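You operate a simulated robot arm through the tools that you are given. There is no shell and no other tool.

You are at the controls of a simulated robot arm. One attempt, no reset.

JOB
Warm the silver hub ring to 50 degrees and fit it on the fitting stub.
Fine: switch the warmer off; fit the ring at 45 degrees or more.

It is judged by the outcome, as a careful person would: the job done as asked, and still so three seconds after it is handed in. It fails if anything else is knocked over, pushed out of place, dropped, spilled or broken.

ROBOT AND FRAMES
A 6-joint arm with a two-finger gripper, fixed in place. Base frame: the origin is on the floor under the middle of its stand, x ahead of it, y to its left, z up; the work surface is at about z = 0.86. Lengths are in m, angles in degrees, forces in N, time in s.
It reaches about 1.298 m from its shoulder. Its first joint turns from -149.0 to 149.0 degrees. Payload 1.57 kg.
The tool frame sits at the grasp point between the pads (the TCP): z along the fingers, y along the line on which they close. The tips reach 0.021 m beyond it. The gripper opens to 0.07 m; its body begins 0.05 m behind the TCP.
Orientation is that of the tool frame in the base frame, as a unit quaternion [x, y, z, w]. With the fingers straight down and closing along the base's y, the tool's x points along the base's -x, its y along +y and its z along -z.

CONTROLS
- The arm moves only by the tool arm_command. Its argument "motion" is a list of rows, each an object of numbers (a shift or turn left out is 0, a gripper value left out holds the last): "x", "y", "z": the shift along the tool's x, y, z in m; "wx", "wy", "wz": the turn, a rotation vector about the tool's x, y, z in degrees. In form: [{"x": .., "y": .., "z": .., "wx": .., "wy": .., "wz": ..}, ...]. A call has 1 to 20 rows; each row is the pose to reach, as a shift and turn from the pose commanded when the call began, along the tool's axes at that moment. "fingers" is the finger opening in m, from 0 to 0.07, set as the call begins (left out, the last holds). Rows are played at 5 a second. More than 0.05 m and 8.6 degrees between two rows, or a gripper value outside its range, and nothing of the call is played. Where a pose cannot be reached the arm comes as near as it can. A force on the tool above 40 N (or 10 N above the force at the start of the call, whichever is more), or a blocked arm, ends the call early, and 0.2 s more pass. Each finger travels about 0.0648 m/s and halts on what it meets, pressing with about 29 N; the grip force reading is that of the motor and also rises with nothing between the fingers. The clock runs only during rows and for 0.2 s after the last one: add rows that repeat a pose to give the fingers time. The reply holds the time, the measured pose of the TCP, the force on the tool along the base axes, the opening and the grip force, in the units named above and with some noise, with the torque about the TCP (base axes, N m) and any sound that the robot's microphone picked up.
- Cameras (640 x 400 px; columns grow to the right, rows downward): "scene" is fixed at [0.0521, 0.6488, 1.5971]; the picture's right is [0.69, -0.72, 0.00], its down [-0.69, -0.66, -0.31] and it looks along [0.23, 0.22, -0.95] (base axes); focal length 341 px, centre (320, 200). "wrist" rides on the gripper at [0.079, 0.004, -0.081] in the tool frame; the picture's right is [-0.05, 1.00, 0.00], its down [-0.67, -0.04, -0.74] and it looks along [-0.74, -0.04, 0.67] (tool axes); focal length 256 px, centre (320, 200). There is no depth. A picture from a camera that has moved, and an enlarged one, comes with that camera's place and axes in the base frame and with its lens.
- capture(camera): a new picture of that camera. It takes no simulated time.
- move_column(by): slides the trunk up (or, below 0, down) by that many m; the arm rides with it, the base frame stays. It gives what a move gives, with no picture.
- zoom(camera, box): a new picture of the part [left, top, right, bottom] of that camera's present view, enlarged. It takes no simulated time.
- hand_in(): hands the job in; it is judged then, once.

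Nothing tells you positions but the pictures and the camera data. Unless the task says otherwise, let go and move clear before handing in.

The tools are called after "Call:" by a JSON object that holds its "method" and its "body". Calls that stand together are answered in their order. arm_command: Moves the arm, as the interface text tells. Its arguments: {"type":"object","properties":{"motion":{"type":"array"},"fingers":{"type":"number"}},"required":["motion"]} The other tools are called the same way: move_column (by) moves the trunk up or down; capture (camera) takes a picture; zoom (camera, box) takes an enlarged picture of a part of a camera's view; hand_in () hands the job in.

At the start:

```text
t: 0.0
position: [0.2581, 0.5837, 1.1718]
ee_rot: [0.0, 1.0, -0.001, -0.001]
wrist_force: [-0.5, -0.7, -0.2]
ft_torque: [0.01, 0.02, 0.0]
opening: 0.07
grip_force: 0.2
trunk travel left (down, up): [-0.853, 0.117]
```

scene: 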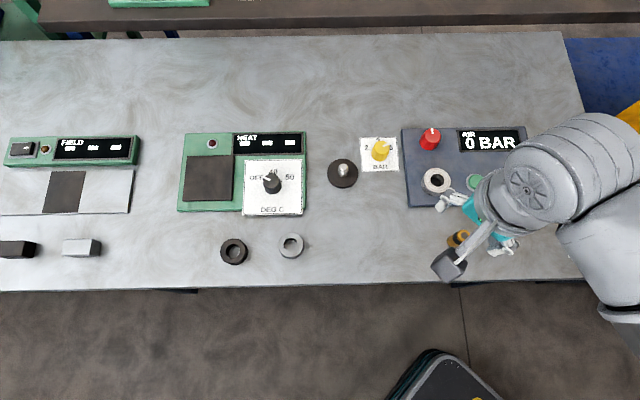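
wrist: 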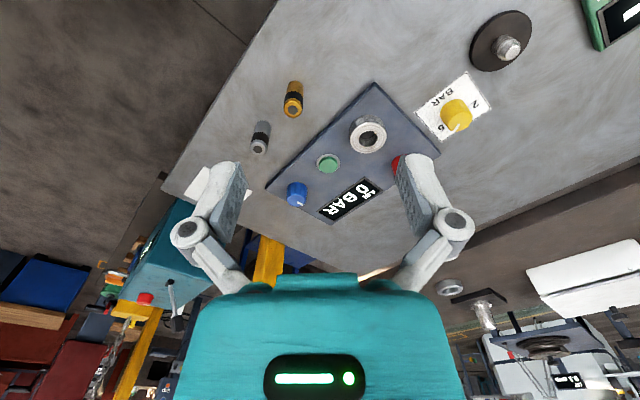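

I see a table with a heater panel (HEAT, dial in deg C), a dark ring and a silver ring in front of it, a stub on a dark disc to its right, and an air panel. I will zoom in to read the details first.

Call:
{"method": "zoom", "body": {"camera": "scene", "box": [170, 120, 320, 220]}}

Call:
{"method": "zoom", "body": {"camera": "scene", "box": [200, 210, 340, 290]}}

Call:
{"method": "zoom", "body": {"camera": "scene", "box": [310, 110, 550, 290]}}

Call:
{"method": "zoom", "body": {"camera": "scene", "box": [0, 110, 180, 290]}}

```text
4.00 times, centred on (245, 170) of scene
camera zoom: at [0.0521, 0.6488, 1.5971], right [0.69, -0.72, 0.0], down [-0.69, -0.66, -0.31], along [0.23, 0.22, -0.95], focal length 1362 px, centre (620, 320)
```

zoom: 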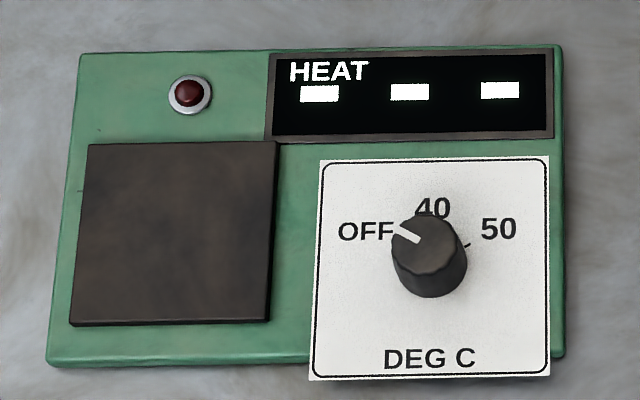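

```text
4.57 times, centred on (270, 250) of scene
camera zoom: at [0.0521, 0.6488, 1.5971], right [0.69, -0.72, 0.0], down [-0.69, -0.66, -0.31], along [0.23, 0.22, -0.95], focal length 1557 px, centre (549, -29)
```

zoom: 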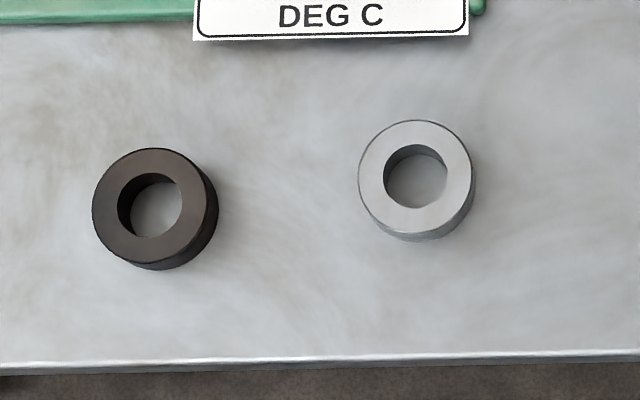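

```text
2.22 times, centred on (430, 200) of scene
camera zoom: at [0.0521, 0.6488, 1.5971], right [0.69, -0.72, 0.0], down [-0.69, -0.66, -0.31], along [0.23, 0.22, -0.95], focal length 757 px, centre (76, 200)
```

zoom: 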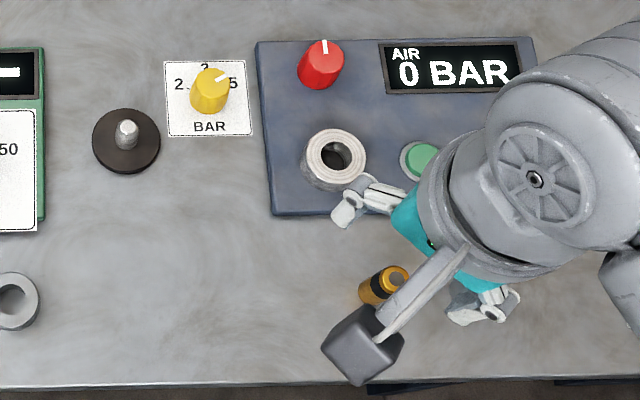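

```text
2.22 times, centred on (90, 200) of scene
camera zoom: at [0.0521, 0.6488, 1.5971], right [0.69, -0.72, 0.0], down [-0.69, -0.66, -0.31], along [0.23, 0.22, -0.95], focal length 757 px, centre (831, 200)
```

zoom: 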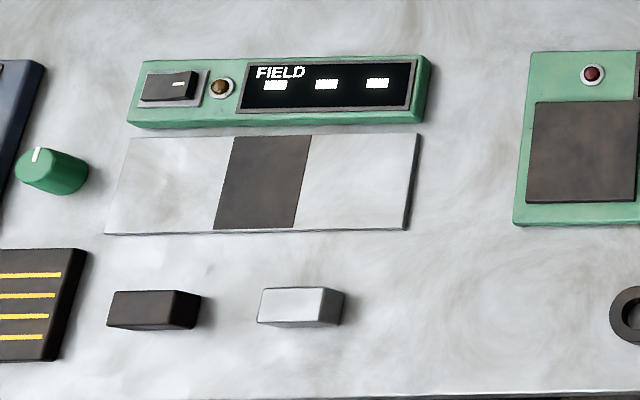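

The silver ring is at about (0.11, 0.79) and the stub on the brown disc at about (0.31, 0.82). The heater plate and dial (at OFF) lie behind the rings. I'll turn the gripper to line up with the table and move back for a wrist view.

Call:
{"method": "arm_command", "body": {"motion": [{"x": 0.026, "y": 0.006, "z": 0.0, "wz": -7.3}, {"x": 0.053, "y": 0.012, "z": 0.0, "wz": -14.6}, {"x": 0.079, "y": 0.018, "z": 0.0, "wz": -21.9}, {"x": 0.105, "y": 0.024, "z": 0.0, "wz": -29.2}, {"x": 0.132, "y": 0.03, "z": 0.0, "wz": -36.5}, {"x": 0.158, "y": 0.036, "z": 0.0, "wz": -43.8}], "fingers": 0.07}}

```text
t: 1.4
position: [0.0987, 0.6215, 1.1705]
ee_rot: [-0.374, 0.928, 0.0, 0.0]
wrist_force: [0.4, -0.7, 0.3]
ft_torque: [0.04, -0.04, 0.01]
opening: 0.07
grip_force: 0.0
trunk travel left (down, up): [-0.853, 0.117]
```

The arm turned as planned. I'll look from both cameras now.

Call:
{"method": "capture", "body": {"camera": "wrist"}}

Call:
{"method": "capture", "body": {"camera": "scene"}}

```text
taken
camera wrist: at [0.0397, 0.5701, 1.2519], right [-0.65, 0.76, 0.0], down [0.5, 0.44, 0.75], along [0.56, 0.49, -0.67], focal length 256 px, centre (320, 200)
```

wrist: 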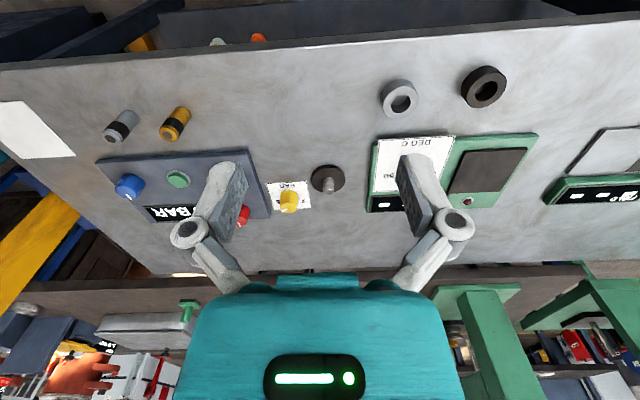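

```text
taken
```

scene: 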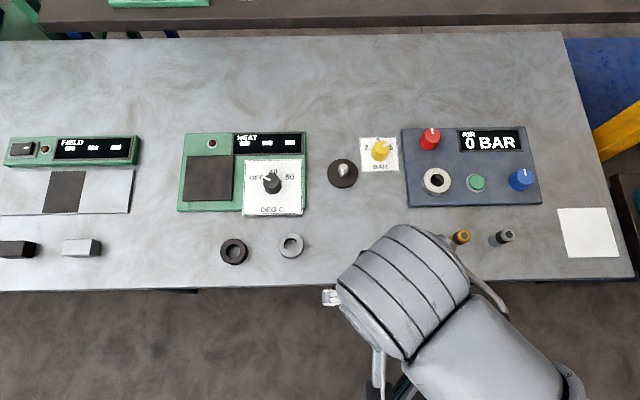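

The wrist picture is upside down relative to the table, with the stub, heater and rings visible. I'll enlarge the stub, ring and heater.

Call:
{"method": "zoom", "body": {"camera": "wrist", "box": [260, 130, 390, 230]}}

Call:
{"method": "zoom", "body": {"camera": "wrist", "box": [360, 50, 560, 220]}}

Call:
{"method": "zoom", "body": {"camera": "scene", "box": [320, 130, 400, 200]}}

Call:
{"method": "zoom", "body": {"camera": "scene", "box": [235, 150, 315, 220]}}

```text
4.00 times, centred on (325, 180) of wrist
camera zoom: at [0.0397, 0.5701, 1.2519], right [-0.65, 0.76, 0.0], down [0.5, 0.44, 0.75], along [0.56, 0.49, -0.67], focal length 1024 px, centre (300, 280)
```

zoom: 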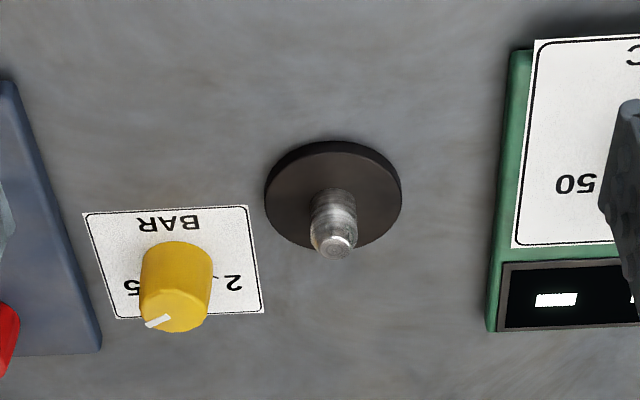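

```text
2.35 times, centred on (460, 135) of wrist
camera zoom: at [0.0397, 0.5701, 1.2519], right [-0.65, 0.76, 0.0], down [0.5, 0.44, 0.75], along [0.56, 0.49, -0.67], focal length 602 px, centre (-9, 353)
```

zoom: 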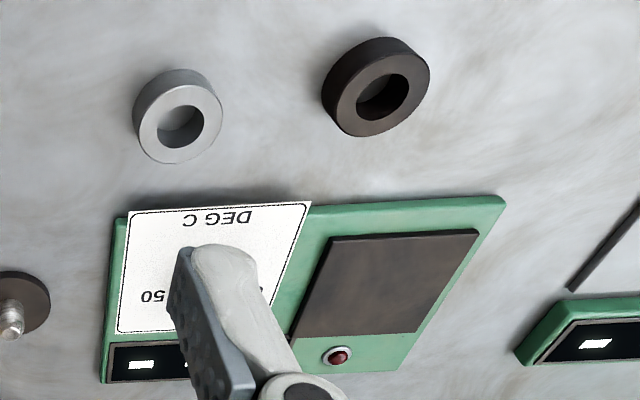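

```text
5.71 times, centred on (360, 165) of scene
camera zoom: at [0.0521, 0.6488, 1.5971], right [0.69, -0.72, 0.0], down [-0.69, -0.66, -0.31], along [0.23, 0.22, -0.95], focal length 1946 px, centre (91, 400)
```

zoom: 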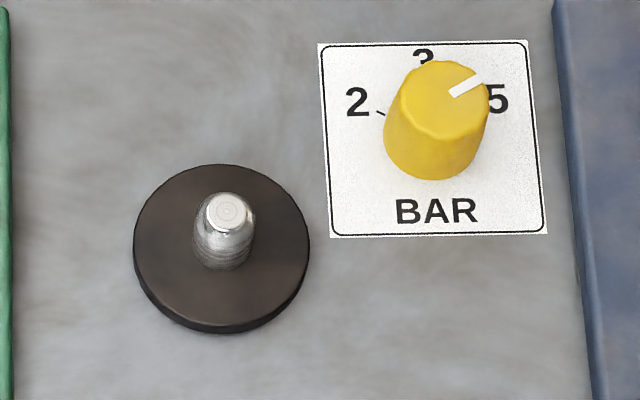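

```text
5.71 times, centred on (275, 185) of scene
camera zoom: at [0.0521, 0.6488, 1.5971], right [0.69, -0.72, 0.0], down [-0.69, -0.66, -0.31], along [0.23, 0.22, -0.95], focal length 1946 px, centre (577, 286)
```

zoom: 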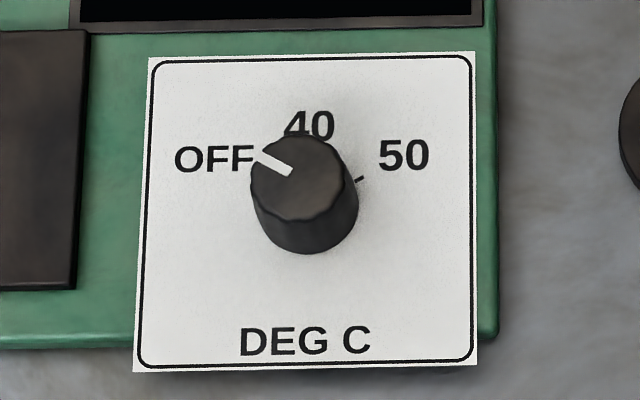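

The stub is about 23 mm in diameter and the ring hole about 30 mm. I put the stub near (0.308, 0.824) with its top at about z 0.90. I'll move above the silver ring for a closer wrist view.

Call:
{"method": "arm_command", "body": {"motion": [{"x": -0.0206, "y": 0.0193, "z": 0.032}, {"x": -0.0412, "y": 0.0385, "z": 0.063}, {"x": -0.0618, "y": 0.0578, "z": 0.095}, {"x": -0.0825, "y": 0.077, "z": 0.127}, {"x": -0.103, "y": 0.0963, "z": 0.158}, {"x": -0.1237, "y": 0.1155, "z": 0.19}, {"x": -0.1237, "y": 0.1155, "z": 0.19}]}}

Call:
{"method": "capture", "body": {"camera": "wrist"}}

Call:
{"method": "capture", "body": {"camera": "scene"}}

```text
t: 3.0
position: [0.1062, 0.7882, 1.1722]
ee_rot: [-0.373, 0.928, -0.001, 0.0]
wrist_force: [0.4, -0.3, -0.5]
ft_torque: [0.01, -0.01, 0.02]
opening: 0.07
grip_force: 0.0
out of reach, approached as far as the arm can: row 1, 2, 3, 4, 5, 6, 7
trunk travel left (down, up): [-0.853, 0.117]
```

```text
taken
camera wrist: at [0.047, 0.7381, 1.252], right [-0.65, 0.76, 0.0], down [0.51, 0.44, 0.74], along [0.56, 0.49, -0.67], focal length 256 px, centre (320, 200)
```

wrist: 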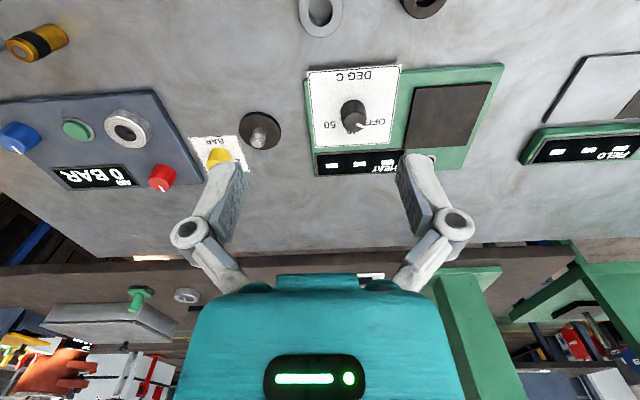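

```text
taken
```

scene: 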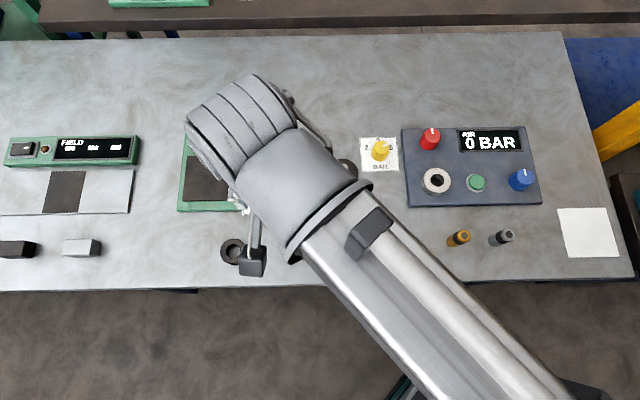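

The hand would not go lower here because the arm's reach limits it, so I'll lower the trunk instead. I'll start with a modest step and check.

Call:
{"method": "move_column", "body": {"by": -0.1}}

Call:
{"method": "capture", "body": {"camera": "wrist"}}

Call:
{"method": "capture", "body": {"camera": "scene"}}

```text
t: 4.3
position: [0.1069, 0.7894, 1.071]
ee_rot: [-0.373, 0.928, 0.0, 0.0]
wrist_force: [0.2, -0.1, 0.8]
ft_torque: [0.01, 0.03, 0.01]
opening: 0.0699
grip_force: 0.1
trunk travel left (down, up): [-0.753, 0.217]
```

```text
taken
camera wrist: at [0.0471, 0.7381, 1.152], right [-0.65, 0.76, 0.0], down [0.51, 0.44, 0.74], along [0.56, 0.49, -0.67], focal length 256 px, centre (320, 200)
```

wrist: 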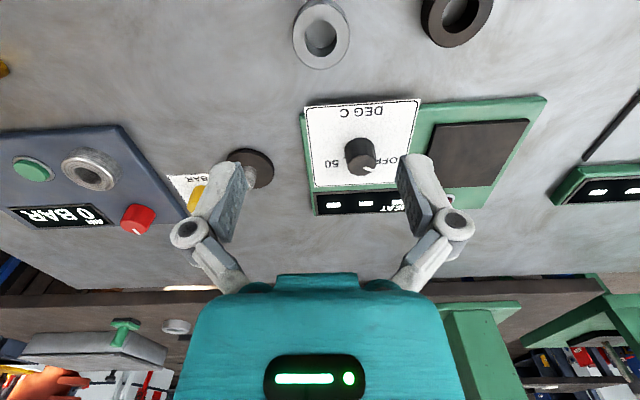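

```text
taken
```

scene: 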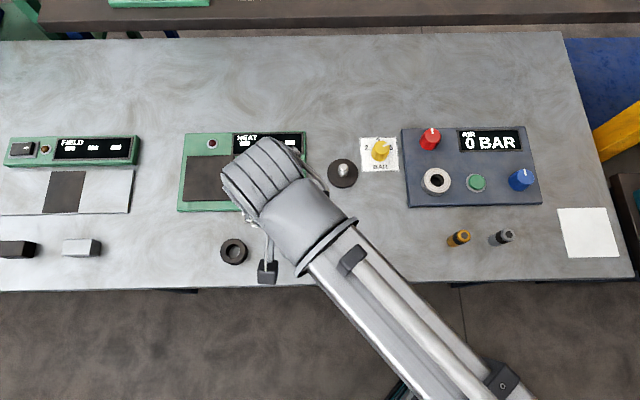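

The trunk went down cleanly and the ring is almost directly below the gripper. I'll zoom in for an accurate fix.

Call:
{"method": "zoom", "body": {"camera": "wrist", "box": [270, 0, 380, 80]}}

Call:
{"method": "zoom", "body": {"camera": "wrist", "box": [290, 80, 560, 230]}}

```text
5.00 times, centred on (325, 40) of wrist
camera zoom: at [0.0471, 0.7381, 1.152], right [-0.65, 0.76, 0.0], down [0.51, 0.44, 0.74], along [0.56, 0.49, -0.67], focal length 1280 px, centre (295, 1000)
```

zoom: 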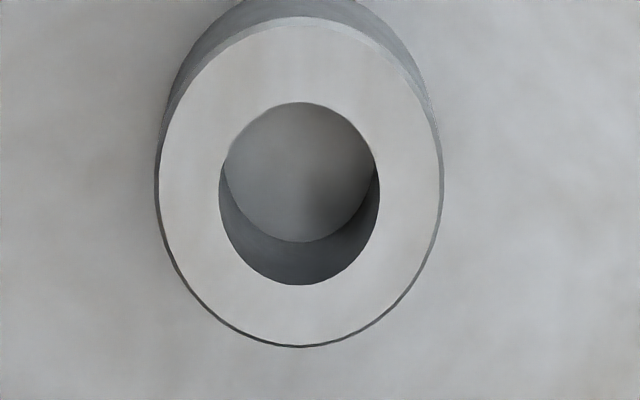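

```text
2.37 times, centred on (425, 155) of wrist
camera zoom: at [0.0471, 0.7381, 1.152], right [-0.65, 0.76, 0.0], down [0.51, 0.44, 0.74], along [0.56, 0.49, -0.67], focal length 607 px, centre (71, 307)
```

zoom: 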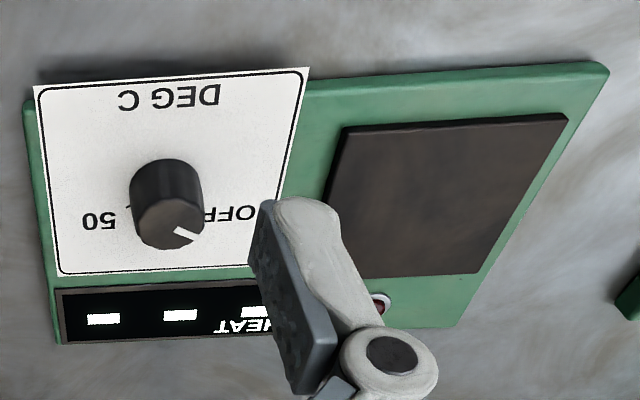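

The ring is centred within about 1 mm under the gripper, at roughly (0.106, 0.789). I'll test whether the arm itself can descend from this trunk height.

Call:
{"method": "arm_command", "body": {"motion": [{"z": 0.01}, {"z": 0.02}, {"z": 0.03}]}}

```text
t: 5.1
position: [0.1071, 0.7894, 1.072]
ee_rot: [-0.373, 0.928, 0.0, 0.0]
wrist_force: [-0.5, 0.4, -0.7]
ft_torque: [0.0, 0.03, -0.03]
opening: 0.0699
grip_force: 0.1
out of reach, approached as far as the arm can: row 1, 2, 3
trunk travel left (down, up): [-0.753, 0.217]
```

The arm is at its lower limit for this trunk height. I'll raise the hand and lower the trunk so the arm has vertical room to work with.

Call:
{"method": "arm_command", "body": {"motion": [{"z": -0.03}, {"z": -0.06}, {"z": -0.09}, {"z": -0.12}]}}

```text
t: 6.1
position: [0.1064, 0.789, 1.0713]
ee_rot: [-0.373, 0.928, 0.0, 0.0]
wrist_force: [0.9, 0.3, -0.4]
ft_torque: [-0.03, 0.0, 0.01]
opening: 0.07
grip_force: 0.0
out of reach, approached as far as the arm can: row 1, 2, 3, 4
trunk travel left (down, up): [-0.753, 0.217]
```

The hand did not rise either, possibly because the commanded pose is still well below the reached one. I'll test a larger upward command to find out.

Call:
{"method": "arm_command", "body": {"motion": [{"z": -0.04}, {"z": -0.08}, {"z": -0.12}, {"z": -0.16}, {"z": -0.2}]}}

```text
t: 7.3
position: [0.1058, 0.7894, 1.0726]
ee_rot: [-0.373, 0.928, 0.0, 0.0]
wrist_force: [-0.9, -0.7, 0.7]
ft_torque: [-0.01, -0.04, 0.02]
opening: 0.0699
grip_force: 0.1
out of reach, approached as far as the arm can: row 1, 2, 3, 4, 5
trunk travel left (down, up): [-0.753, 0.217]
```

I'll check with a null row whether the commanded pose has reset to the reached one.

Call:
{"method": "arm_command", "body": {"motion": [{"z": 0.0}]}}

```text
t: 7.7
position: [0.1071, 0.7883, 1.0721]
ee_rot: [-0.373, 0.928, 0.0, 0.0]
wrist_force: [-0.4, 0.5, 0.5]
ft_torque: [0.06, 0.0, 0.04]
opening: 0.0701
grip_force: 0.1
trunk travel left (down, up): [-0.753, 0.217]
```

So only the trunk moves the hand vertically. I'll lower it to a hover above the ring and look again.

Call:
{"method": "move_column", "body": {"by": -0.1}}

Call:
{"method": "capture", "body": {"camera": "wrist"}}

Call:
{"method": "zoom", "body": {"camera": "wrist", "box": [220, 30, 420, 180]}}

Call:
{"method": "capture", "body": {"camera": "scene"}}

```text
t: 9.1
position: [0.1075, 0.789, 0.9707]
ee_rot: [-0.373, 0.928, 0.0, 0.0]
wrist_force: [-0.3, 0.3, -0.7]
ft_torque: [0.03, 0.05, 0.0]
opening: 0.0701
grip_force: 0.1
trunk travel left (down, up): [-0.653, 0.317]
```

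```text
taken
camera wrist: at [0.047, 0.7381, 1.052], right [-0.65, 0.76, 0.0], down [0.51, 0.44, 0.74], along [0.56, 0.49, -0.67], focal length 256 px, centre (320, 200)
```

wrist: 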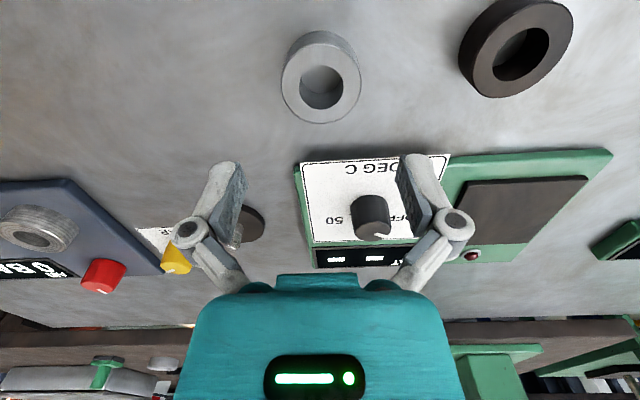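

```text
2.67 times, centred on (320, 105) of wrist
camera zoom: at [0.047, 0.7381, 1.052], right [-0.65, 0.76, 0.0], down [0.51, 0.44, 0.74], along [0.56, 0.49, -0.67], focal length 683 px, centre (320, 453)
```

zoom: 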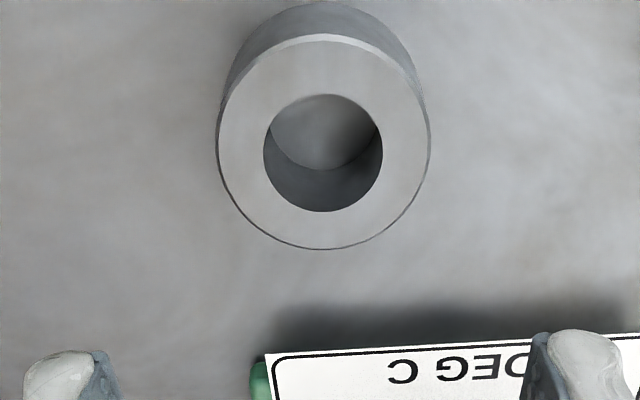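

```text
taken
```

scene: 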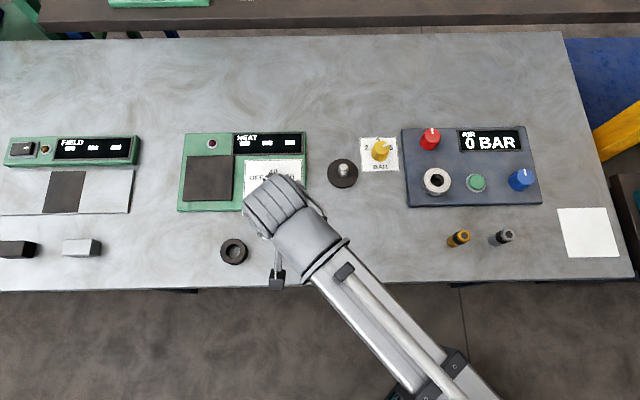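

The ring top is at about z 0.884, its outer diameter is 53 mm, and it sits 2 mm off along tool x. I'll correct that, lower around the ring and close.

Call:
{"method": "arm_command", "body": {"motion": [{"x": 0.002}, {"x": 0.002}], "fingers": 0.07}}

Call:
{"method": "move_column", "body": {"by": -0.06}}

Call:
{"method": "capture", "body": {"camera": "wrist"}}

```text
t: 9.7
position: [0.1061, 0.7878, 0.9717]
ee_rot: [-0.373, 0.928, 0.0, 0.0]
wrist_force: [-0.3, 0.0, -0.6]
ft_torque: [0.01, 0.01, 0.01]
opening: 0.0701
grip_force: 0.0
trunk travel left (down, up): [-0.653, 0.317]
```

```text
t: 10.7
position: [0.1062, 0.7875, 0.9125]
ee_rot: [-0.373, 0.928, 0.0, 0.0]
wrist_force: [0.7, -0.4, -0.7]
ft_torque: [-0.02, 0.0, 0.0]
opening: 0.0699
grip_force: 0.0
trunk travel left (down, up): [-0.593, 0.377]
```

```text
taken
camera wrist: at [0.0455, 0.7367, 0.9919], right [-0.65, 0.76, 0.0], down [0.51, 0.44, 0.74], along [0.56, 0.49, -0.67], focal length 256 px, centre (320, 200)
```

wrist: 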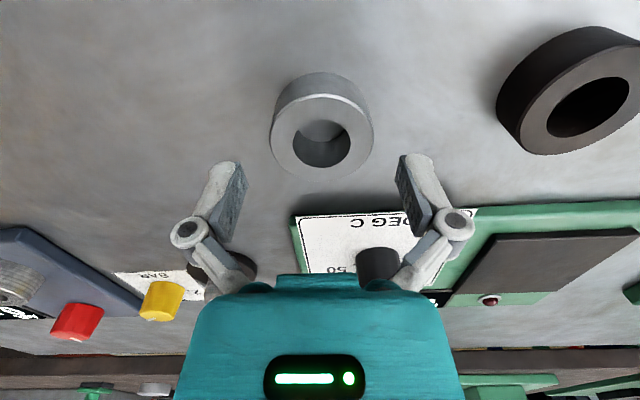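

The ring sits centred between the fingers. I'll lower the last 24 mm and close.

Call:
{"method": "move_column", "body": {"by": -0.024}}

Call:
{"method": "capture", "body": {"camera": "wrist"}}

```text
t: 11.4
position: [0.1043, 0.7881, 0.8878]
ee_rot: [-0.373, 0.928, 0.0, 0.001]
wrist_force: [0.4, -0.3, 1.1]
ft_torque: [0.03, 0.02, 0.04]
opening: 0.0701
grip_force: 0.1
trunk travel left (down, up): [-0.569, 0.401]
```

```text
taken
camera wrist: at [0.0455, 0.7367, 0.9679], right [-0.65, 0.76, 0.0], down [0.51, 0.44, 0.74], along [0.56, 0.49, -0.67], focal length 256 px, centre (320, 200)
```

wrist: 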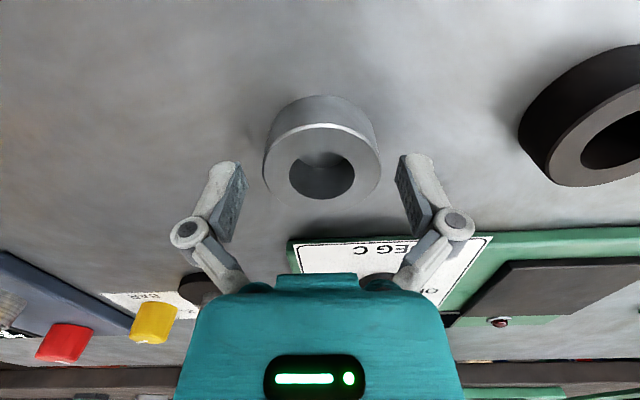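

Everything lines up, so I'll close on the ring.

Call:
{"method": "arm_command", "body": {"motion": [{"z": 0.0}, {"z": 0.0}, {"z": 0.0}, {"z": 0.0}], "fingers": 0.04}}

Call:
{"method": "capture", "body": {"camera": "wrist"}}

```text
t: 12.4
position: [0.105, 0.7881, 0.8873]
ee_rot: [-0.373, 0.928, 0.0, -0.001]
wrist_force: [-1.8, 1.4, 4.2]
ft_torque: [0.09, 0.14, -0.04]
opening: 0.0533
grip_force: 28.9
trunk travel left (down, up): [-0.569, 0.401]
```

```text
taken
camera wrist: at [0.0454, 0.7367, 0.9681], right [-0.65, 0.76, 0.0], down [0.51, 0.44, 0.75], along [0.56, 0.49, -0.67], focal length 256 px, centre (320, 200)
```

wrist: 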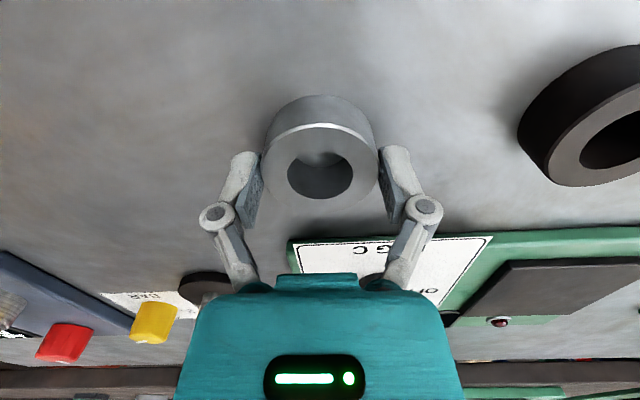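

The ring is held at 53.3 mm with a 29 N grip. I'll lift it and carry it above the heater plate, at about (0.084, 1.027).

Call:
{"method": "move_column", "body": {"by": 0.1}}

Call:
{"method": "arm_command", "body": {"motion": [{"x": -0.0215, "y": 0.0267}, {"x": -0.0429, "y": 0.0534}, {"x": -0.0644, "y": 0.0801}, {"x": -0.0858, "y": 0.1069}, {"x": -0.1073, "y": 0.1336}, {"x": -0.1287, "y": 0.1603}, {"x": -0.1502, "y": 0.187}, {"x": -0.1502, "y": 0.187}]}}

Call:
{"method": "capture", "body": {"camera": "wrist"}}

Call:
{"method": "capture", "body": {"camera": "scene"}}

```text
t: 13.7
position: [0.1045, 0.7878, 0.9872]
ee_rot: [-0.373, 0.928, 0.0, 0.0]
wrist_force: [0.8, -0.4, -2.3]
ft_torque: [0.02, -0.02, 0.0]
opening: 0.0536
grip_force: 29.6
trunk travel left (down, up): [-0.669, 0.301]
```

```text
t: 15.5
position: [0.0839, 1.0278, 0.987]
ee_rot: [-0.373, 0.928, 0.0, 0.0]
wrist_force: [0.2, 0.4, -2.6]
ft_torque: [-0.02, 0.0, 0.0]
opening: 0.0537
grip_force: 29.2
trunk travel left (down, up): [-0.669, 0.301]
```

```text
taken
camera wrist: at [0.025, 0.9764, 1.0675], right [-0.65, 0.76, 0.0], down [0.51, 0.44, 0.74], along [0.56, 0.49, -0.67], focal length 256 px, centre (320, 200)
```

wrist: 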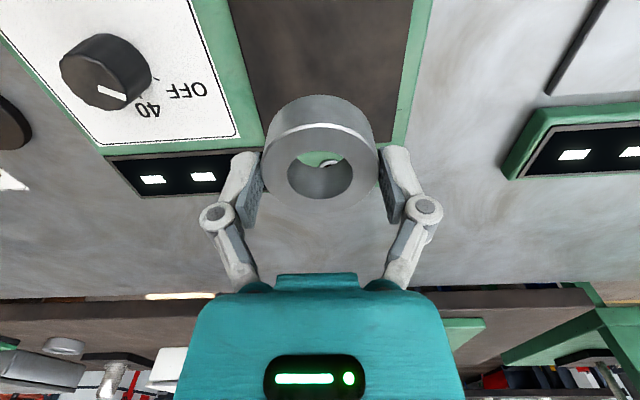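

```text
taken
```

scene: 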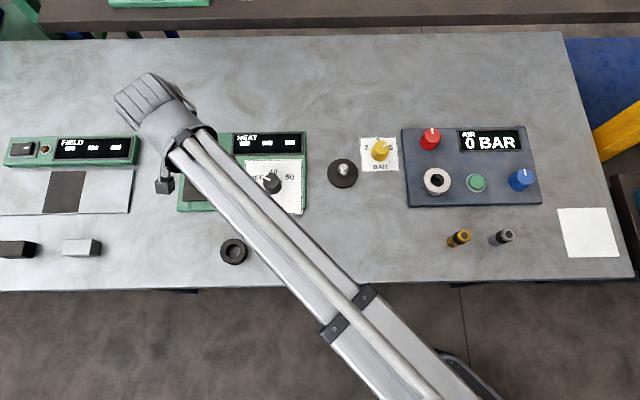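

The ring is over the plate, centred within a few millimetres. I'll lower most of the way, then use small steps while watching the force.

Call:
{"method": "move_column", "body": {"by": -0.062}}

Call:
{"method": "capture", "body": {"camera": "wrist"}}

Call:
{"method": "capture", "body": {"camera": "scene"}}

```text
t: 16.5
position: [0.0849, 1.0269, 0.925]
ee_rot: [-0.373, 0.928, 0.0, -0.001]
wrist_force: [1.1, 0.1, -1.9]
ft_torque: [-0.01, -0.01, 0.0]
opening: 0.0534
grip_force: 29.0
trunk travel left (down, up): [-0.607, 0.363]
```

```text
taken
camera wrist: at [0.025, 0.9761, 1.0057], right [-0.65, 0.76, 0.0], down [0.51, 0.44, 0.74], along [0.56, 0.49, -0.67], focal length 256 px, centre (320, 200)
```

wrist: 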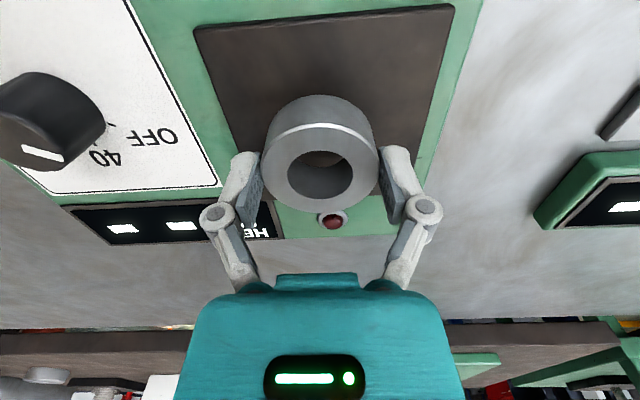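

```text
taken
```

scene: 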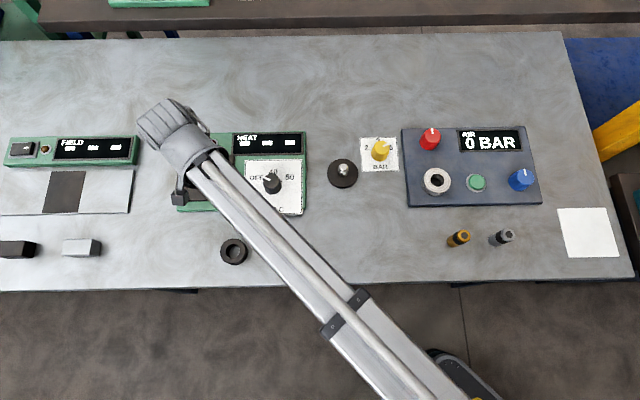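

It is well centred on the plate. I'll step down in small increments.

Call:
{"method": "move_column", "body": {"by": -0.012}}

Call:
{"method": "move_column", "body": {"by": -0.004}}

```text
t: 17.1
position: [0.084, 1.0275, 0.9132]
ee_rot: [-0.373, 0.928, 0.0, 0.0]
wrist_force: [-0.6, -0.6, -2.5]
ft_torque: [0.01, -0.01, 0.01]
opening: 0.0536
grip_force: 28.9
trunk travel left (down, up): [-0.595, 0.375]
```

```text
t: 17.6
position: [0.0848, 1.0266, 0.9101]
ee_rot: [-0.372, 0.928, 0.0, 0.0]
wrist_force: [0.2, 0.5, 2.5]
ft_torque: [-0.07, 0.03, -0.02]
opening: 0.0537
grip_force: 29.4
trunk travel left (down, up): [-0.591, 0.379]
```

The force turned from -2.5 to +2.5 N, so the ring has touched the plate. I'll check the picture before releasing.

Call:
{"method": "capture", "body": {"camera": "wrist"}}

Call:
{"method": "zoom", "body": {"camera": "scene", "box": [160, 120, 320, 220]}}

```text
taken
camera wrist: at [0.025, 0.9759, 0.9901], right [-0.65, 0.76, 0.0], down [0.51, 0.44, 0.74], along [0.56, 0.49, -0.67], focal length 256 px, centre (320, 200)
```

wrist: 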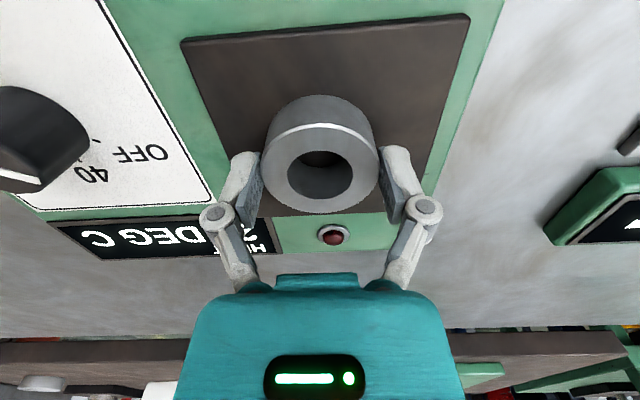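

```text
4.00 times, centred on (240, 170) of scene
camera zoom: at [0.0521, 0.6488, 1.5971], right [0.69, -0.72, 0.0], down [-0.69, -0.66, -0.31], along [0.23, 0.22, -0.95], focal length 1362 px, centre (640, 320)
```

zoom: 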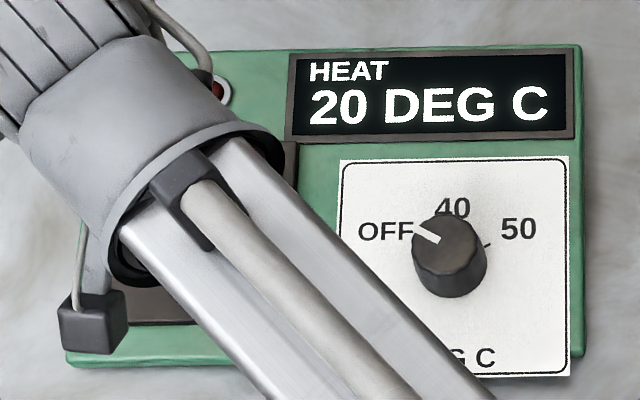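

The display now reads 20 DEG C, so the ring is seated on the plate. I'll release it and lift clear.

Call:
{"method": "arm_command", "body": {"motion": [{"z": 0.0}, {"z": 0.0}, {"z": 0.0}], "fingers": 0.07}}

Call:
{"method": "move_column", "body": {"by": 0.1}}

Call:
{"method": "capture", "body": {"camera": "wrist"}}

```text
t: 18.4
position: [0.0848, 1.0265, 0.9097]
ee_rot: [-0.373, 0.928, 0.0, 0.0]
wrist_force: [0.3, 0.2, -0.1]
ft_torque: [-0.01, -0.03, 0.0]
opening: 0.0699
grip_force: 0.0
trunk travel left (down, up): [-0.591, 0.379]
```

```text
t: 19.8
position: [0.0847, 1.0271, 1.0106]
ee_rot: [-0.373, 0.928, 0.0, 0.001]
wrist_force: [-0.2, -0.6, -0.4]
ft_torque: [-0.02, 0.0, 0.02]
opening: 0.07
grip_force: 0.0
trunk travel left (down, up): [-0.691, 0.279]
```

```text
taken
camera wrist: at [0.025, 0.9761, 1.0897], right [-0.65, 0.76, 0.0], down [0.51, 0.44, 0.74], along [0.56, 0.49, -0.67], focal length 256 px, centre (320, 200)
```

wrist: 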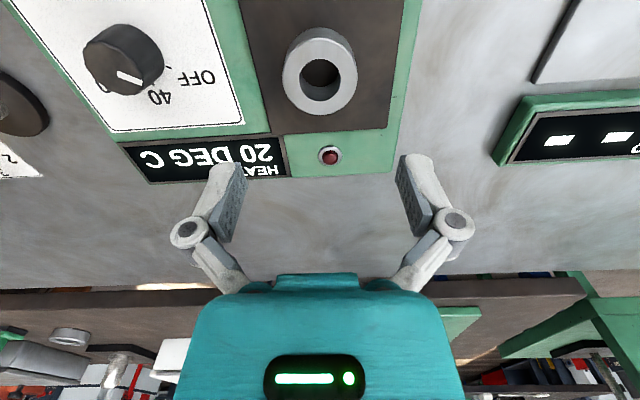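

The ring is on the plate and reads 20 °C. Next is the dial, so I'll move above it, to about (0.173, 0.917), and look.

Call:
{"method": "arm_command", "body": {"motion": [{"x": 0.0032, "y": -0.0351}, {"x": 0.0063, "y": -0.0702}, {"x": 0.0095, "y": -0.1052}, {"x": 0.0126, "y": -0.1403}, {"x": 0.0126, "y": -0.1403}]}}

Call:
{"method": "zoom", "body": {"camera": "wrist", "box": [220, 0, 420, 150]}}

Call:
{"method": "capture", "body": {"camera": "scene"}}

```text
t: 21.0
position: [0.1734, 0.9175, 1.0103]
ee_rot: [-0.373, 0.928, 0.0, 0.0]
wrist_force: [0.3, 0.2, -0.4]
ft_torque: [0.02, 0.01, 0.01]
opening: 0.0701
grip_force: 0.1
trunk travel left (down, up): [-0.691, 0.279]
```

```text
2.67 times, centred on (320, 75) of wrist
camera zoom: at [0.1134, 0.8662, 1.09], right [-0.65, 0.76, 0.0], down [0.51, 0.44, 0.74], along [0.56, 0.49, -0.67], focal length 683 px, centre (320, 533)
```

zoom: 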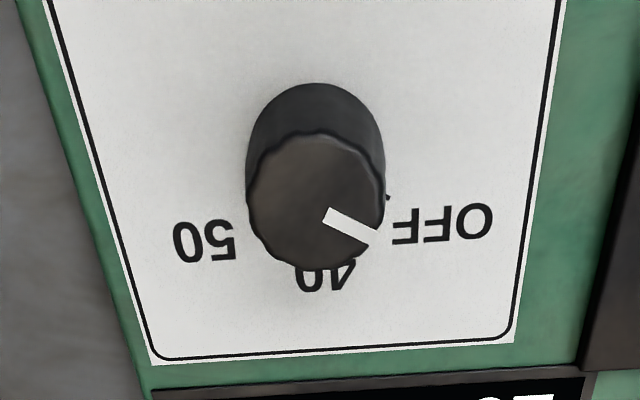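

```text
taken
```

scene: 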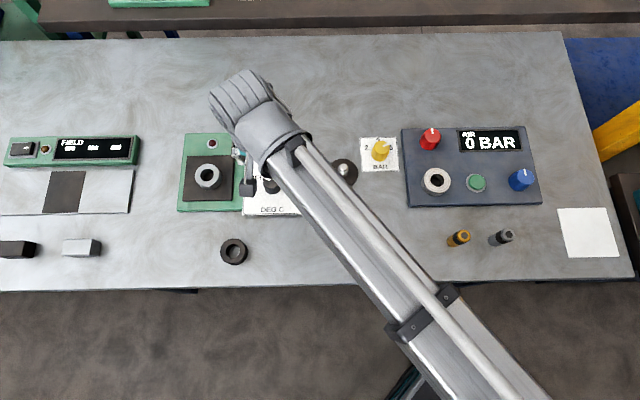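

The knob is about 34 mm wide with its top near z 0.914. Its axis is about 7 mm behind the current TCP along tool +x, and OFF and 50 look about 60° either side of 40. I'll centre on it and test the wrist rotation in the air first.

Call:
{"method": "arm_command", "body": {"motion": [{"x": 0.007, "y": -0.0007, "wz": 0}, {"x": 0.007, "y": -0.0007, "wz": 8.5}, {"x": 0.007, "y": -0.0007, "wz": 17}, {"x": 0.007, "y": -0.0007, "wz": 25.5}, {"x": 0.007, "y": -0.0007, "wz": 34}, {"x": 0.007, "y": -0.0007, "wz": 42.5}, {"x": 0.007, "y": -0.0007, "wz": 51}, {"x": 0.007, "y": -0.0007, "wz": 59.5}, {"x": 0.007, "y": -0.0007, "wz": 64}]}}

Call:
{"method": "capture", "body": {"camera": "wrist"}}

Call:
{"method": "capture", "body": {"camera": "scene"}}

```text
t: 23.0
position: [0.1673, 0.9111, 1.0098]
ee_rot: [0.177, 0.984, 0.0, 0.0]
wrist_force: [0.0, -0.4, -0.4]
ft_torque: [-0.02, -0.01, 0.02]
opening: 0.0701
grip_force: 0.0
trunk travel left (down, up): [-0.691, 0.279]
```

```text
taken
camera wrist: at [0.0958, 0.944, 1.0899], right [0.4, 0.92, 0.0], down [0.61, -0.27, 0.74], along [0.68, -0.3, -0.67], focal length 256 px, centre (320, 200)
```

wrist: 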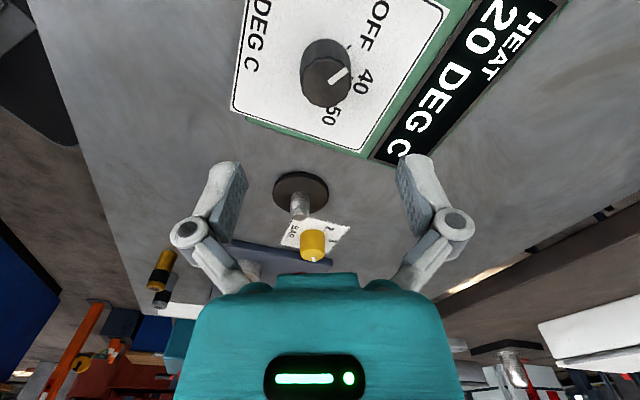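

```text
taken
```

scene: 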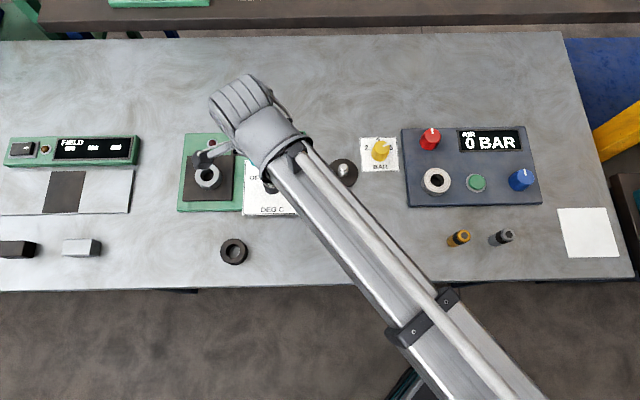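

The +64° side is reachable. I'll refine the knob position from this second viewing direction.

Call:
{"method": "zoom", "body": {"camera": "wrist", "box": [240, 10, 420, 145]}}

```text
2.96 times, centred on (330, 78) of wrist
camera zoom: at [0.0958, 0.944, 1.0899], right [0.4, 0.92, 0.0], down [0.61, -0.27, 0.74], along [0.68, -0.3, -0.67], focal length 758 px, centre (290, 563)
```

zoom: 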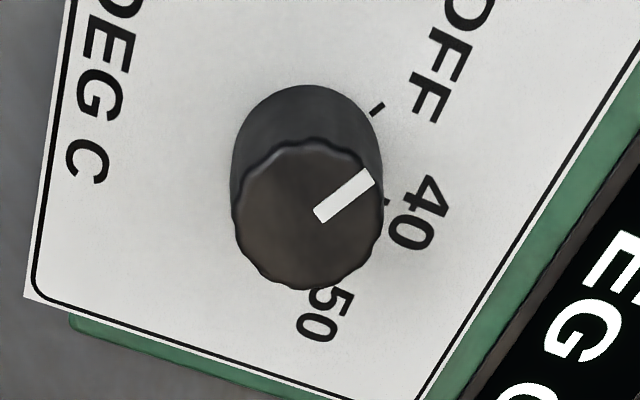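

Combining the two views puts the knob axis at about (0.171, 0.915) with its top near z 0.904. I'll shift onto it and rotate to the counter-clockwise starting orientation.

Call:
{"method": "arm_command", "body": {"motion": [{"x": -0.0017, "y": 0.0041, "wz": -8.3}, {"x": -0.0017, "y": 0.0041, "wz": -16.6}, {"x": -0.0017, "y": 0.0041, "wz": -24.9}, {"x": -0.0017, "y": 0.0041, "wz": -33.2}, {"x": -0.0017, "y": 0.0041, "wz": -41.5}, {"x": -0.0017, "y": 0.0041, "wz": -49.8}, {"x": -0.0017, "y": 0.0041, "wz": -58.1}, {"x": -0.0017, "y": 0.0041, "wz": -66.4}, {"x": -0.0017, "y": 0.0041, "wz": -74.7}, {"x": -0.0017, "y": 0.0041, "wz": -83}, {"x": -0.0017, "y": 0.0041, "wz": -91.3}, {"x": -0.0017, "y": 0.0041, "wz": -99.6}, {"x": -0.0017, "y": 0.0041, "wz": -107.9}, {"x": -0.0017, "y": 0.0041, "wz": -116.2}, {"x": -0.0017, "y": 0.0041, "wz": -124}]}}

Call:
{"method": "capture", "body": {"camera": "wrist"}}

Call:
{"method": "capture", "body": {"camera": "scene"}}

```text
t: 26.2
position: [0.1711, 0.9149, 1.0092]
ee_rot: [0.787, -0.616, 0.0, 0.0]
wrist_force: [0.6, 0.8, 0.1]
ft_torque: [0.03, 0.01, -0.02]
opening: 0.0699
grip_force: 0.0
trunk travel left (down, up): [-0.691, 0.279]
```

```text
taken
camera wrist: at [0.1866, 0.8376, 1.0899], right [-0.98, -0.19, 0.0], down [-0.13, 0.66, 0.74], along [-0.14, 0.73, -0.67], focal length 256 px, centre (320, 200)
```

wrist: 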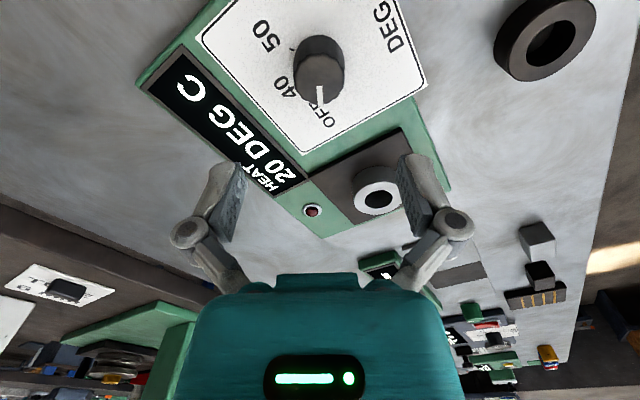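

```text
taken
```

scene: 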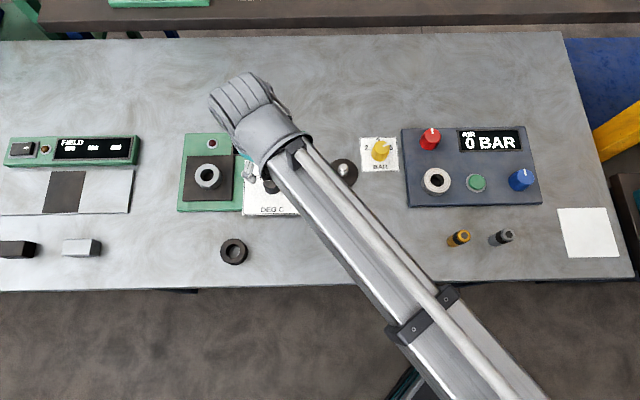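

Both rotation ends are reachable. I'll check the knob centring from this third direction.

Call:
{"method": "zoom", "body": {"camera": "wrist", "box": [230, 10, 410, 145]}}

```text
2.96 times, centred on (320, 78) of wrist
camera zoom: at [0.1866, 0.8376, 1.0899], right [-0.98, -0.19, 0.0], down [-0.13, 0.66, 0.74], along [-0.14, 0.73, -0.67], focal length 758 px, centre (320, 563)
```

zoom: 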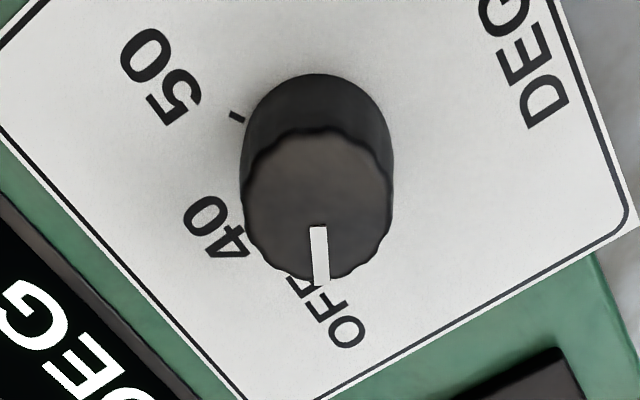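

The knob is centred within 1 mm here, and the back-projected ticks confirm about 120° from OFF to 50. I'll lower around the knob.

Call:
{"method": "move_column", "body": {"by": -0.08}}

Call:
{"method": "capture", "body": {"camera": "wrist"}}

```text
t: 27.3
position: [0.1713, 0.9148, 0.9301]
ee_rot: [0.787, -0.617, 0.0, 0.0]
wrist_force: [0.1, -0.1, 0.0]
ft_torque: [0.02, 0.01, 0.04]
opening: 0.07
grip_force: 0.1
trunk travel left (down, up): [-0.611, 0.359]
```

```text
taken
camera wrist: at [0.1864, 0.8374, 1.01], right [-0.98, -0.19, 0.0], down [-0.12, 0.66, 0.74], along [-0.14, 0.73, -0.67], focal length 256 px, centre (320, 200)
```

wrist: 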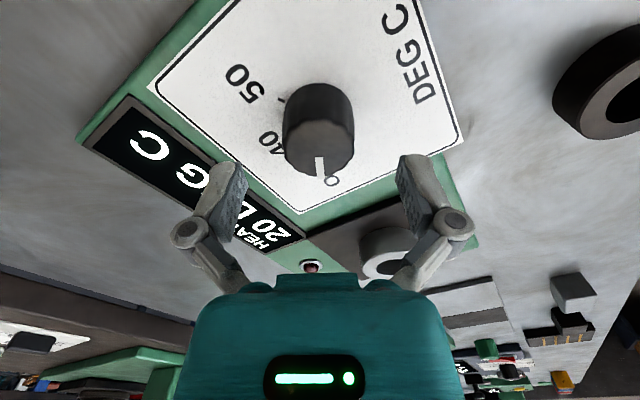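

The knob is centred between the fingers. I'll lower the rest and grip it.

Call:
{"method": "move_column", "body": {"by": -0.024}}

Call:
{"method": "arm_command", "body": {"motion": [{"z": 0.0}, {"z": 0.0}, {"z": 0.0}, {"z": 0.0}], "fingers": 0.02}}

Call:
{"method": "capture", "body": {"camera": "wrist"}}

```text
t: 28.0
position: [0.1704, 0.9137, 0.9056]
ee_rot: [0.787, -0.617, 0.0, 0.0]
wrist_force: [0.0, -0.3, -0.4]
ft_torque: [-0.01, 0.03, 0.02]
opening: 0.0701
grip_force: 0.1
trunk travel left (down, up): [-0.587, 0.383]
```

```text
t: 29.0
position: [0.1711, 0.9146, 0.906]
ee_rot: [0.787, -0.617, -0.001, 0.0]
wrist_force: [5.1, 5.4, 8.6]
ft_torque: [0.04, -0.2, 0.01]
opening: 0.0385
grip_force: 31.7
trunk travel left (down, up): [-0.587, 0.383]
```

```text
taken
camera wrist: at [0.187, 0.8374, 0.9862], right [-0.98, -0.19, 0.0], down [-0.12, 0.65, 0.75], along [-0.14, 0.73, -0.67], focal length 256 px, centre (320, 200)
```

wrist: 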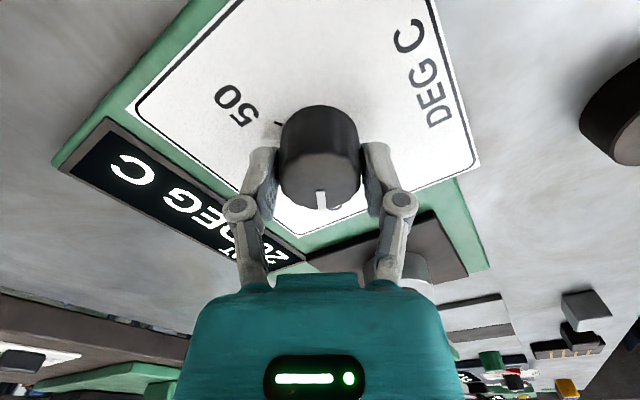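

The knob is gripped at 38.5 mm. I'll turn it clockwise from above (+wz) by 120° toward 50.

Call:
{"method": "arm_command", "body": {"motion": [{"wz": 8}, {"wz": 16}, {"wz": 24}, {"wz": 32}, {"wz": 40}, {"wz": 48}, {"wz": 56}, {"wz": 64}, {"wz": 72}, {"wz": 80}, {"wz": 88}, {"wz": 96}, {"wz": 104}, {"wz": 112}, {"wz": 120}, {"wz": 120}]}}

Call:
{"method": "capture", "body": {"camera": "wrist"}}

Call:
{"method": "zoom", "body": {"camera": "scene", "box": [170, 120, 320, 220]}}

```text
t: 32.4
position: [0.1721, 0.9137, 0.9065]
ee_rot: [0.141, 0.99, 0.0, 0.0]
wrist_force: [11.6, 9.5, 14.4]
ft_torque: [0.14, -0.58, 0.01]
opening: 0.0384
grip_force: 31.3
trunk travel left (down, up): [-0.587, 0.383]
```

```text
taken
camera wrist: at [0.0975, 0.9417, 0.9862], right [0.33, 0.94, 0.0], down [0.63, -0.22, 0.74], along [0.7, -0.25, -0.67], focal length 256 px, centre (320, 200)
```

wrist: 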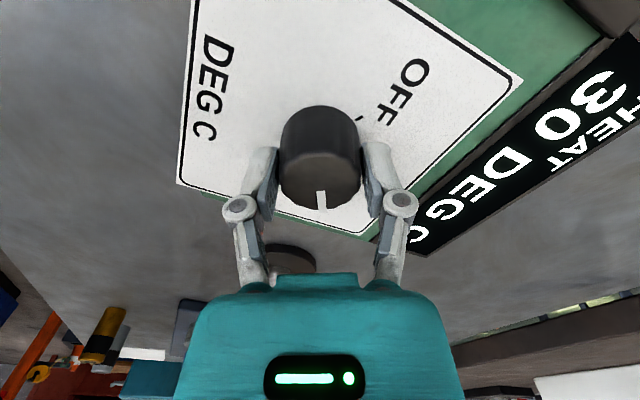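

```text
4.00 times, centred on (245, 170) of scene
camera zoom: at [0.0521, 0.6488, 1.5971], right [0.69, -0.72, 0.0], down [-0.69, -0.66, -0.31], along [0.23, 0.22, -0.95], focal length 1362 px, centre (620, 320)
```

zoom: 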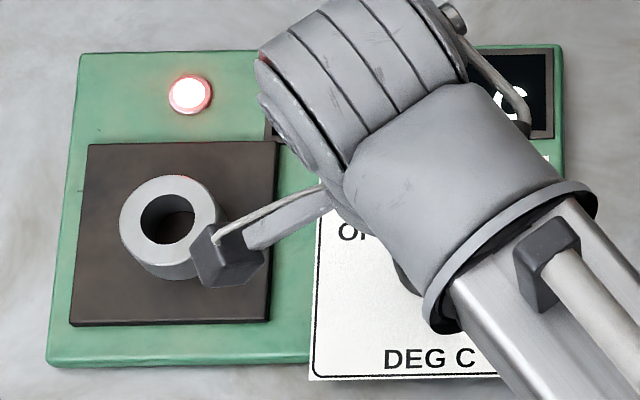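

The knob turned with the gripper, the lamp is lit and the display reads 30 °C. I'll release, lift and check where the pointer landed.

Call:
{"method": "arm_command", "body": {"motion": [{"z": 0.0}, {"z": 0.0}, {"z": 0.0}], "fingers": 0.07}}

Call:
{"method": "move_column", "body": {"by": 0.1}}

Call:
{"method": "capture", "body": {"camera": "wrist"}}

Call:
{"method": "zoom", "body": {"camera": "wrist", "box": [220, 0, 420, 150]}}

```text
t: 33.2
position: [0.1711, 0.9138, 0.9066]
ee_rot: [0.141, 0.99, 0.0, 0.0]
wrist_force: [0.6, -0.8, 1.0]
ft_torque: [0.01, 0.02, 0.0]
opening: 0.0702
grip_force: 0.0
trunk travel left (down, up): [-0.587, 0.383]
```

```text
t: 34.6
position: [0.1715, 0.9147, 1.0062]
ee_rot: [0.14, 0.99, 0.0, -0.001]
wrist_force: [-0.2, -0.2, 0.6]
ft_torque: [-0.04, 0.01, 0.02]
opening: 0.07
grip_force: 0.2
trunk travel left (down, up): [-0.687, 0.283]
```

```text
taken
camera wrist: at [0.0965, 0.9422, 1.0857], right [0.33, 0.94, 0.0], down [0.63, -0.22, 0.74], along [0.7, -0.25, -0.67], focal length 256 px, centre (320, 200)
```

wrist: 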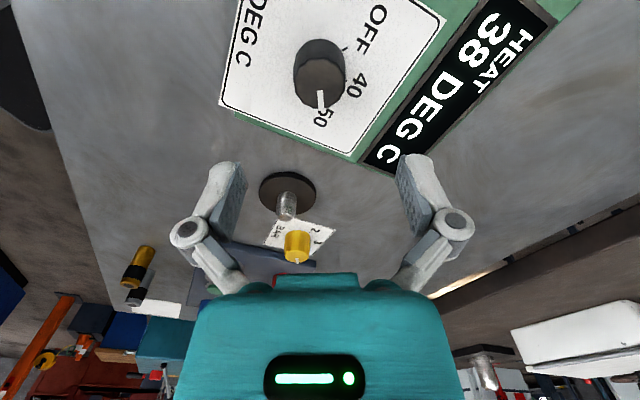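

```text
2.67 times, centred on (320, 75) of wrist
camera zoom: at [0.0965, 0.9422, 1.0857], right [0.33, 0.94, 0.0], down [0.63, -0.22, 0.74], along [0.7, -0.25, -0.67], focal length 683 px, centre (320, 533)
```

zoom: 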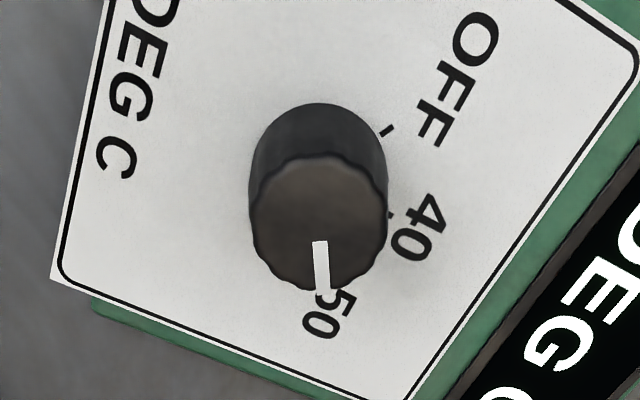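

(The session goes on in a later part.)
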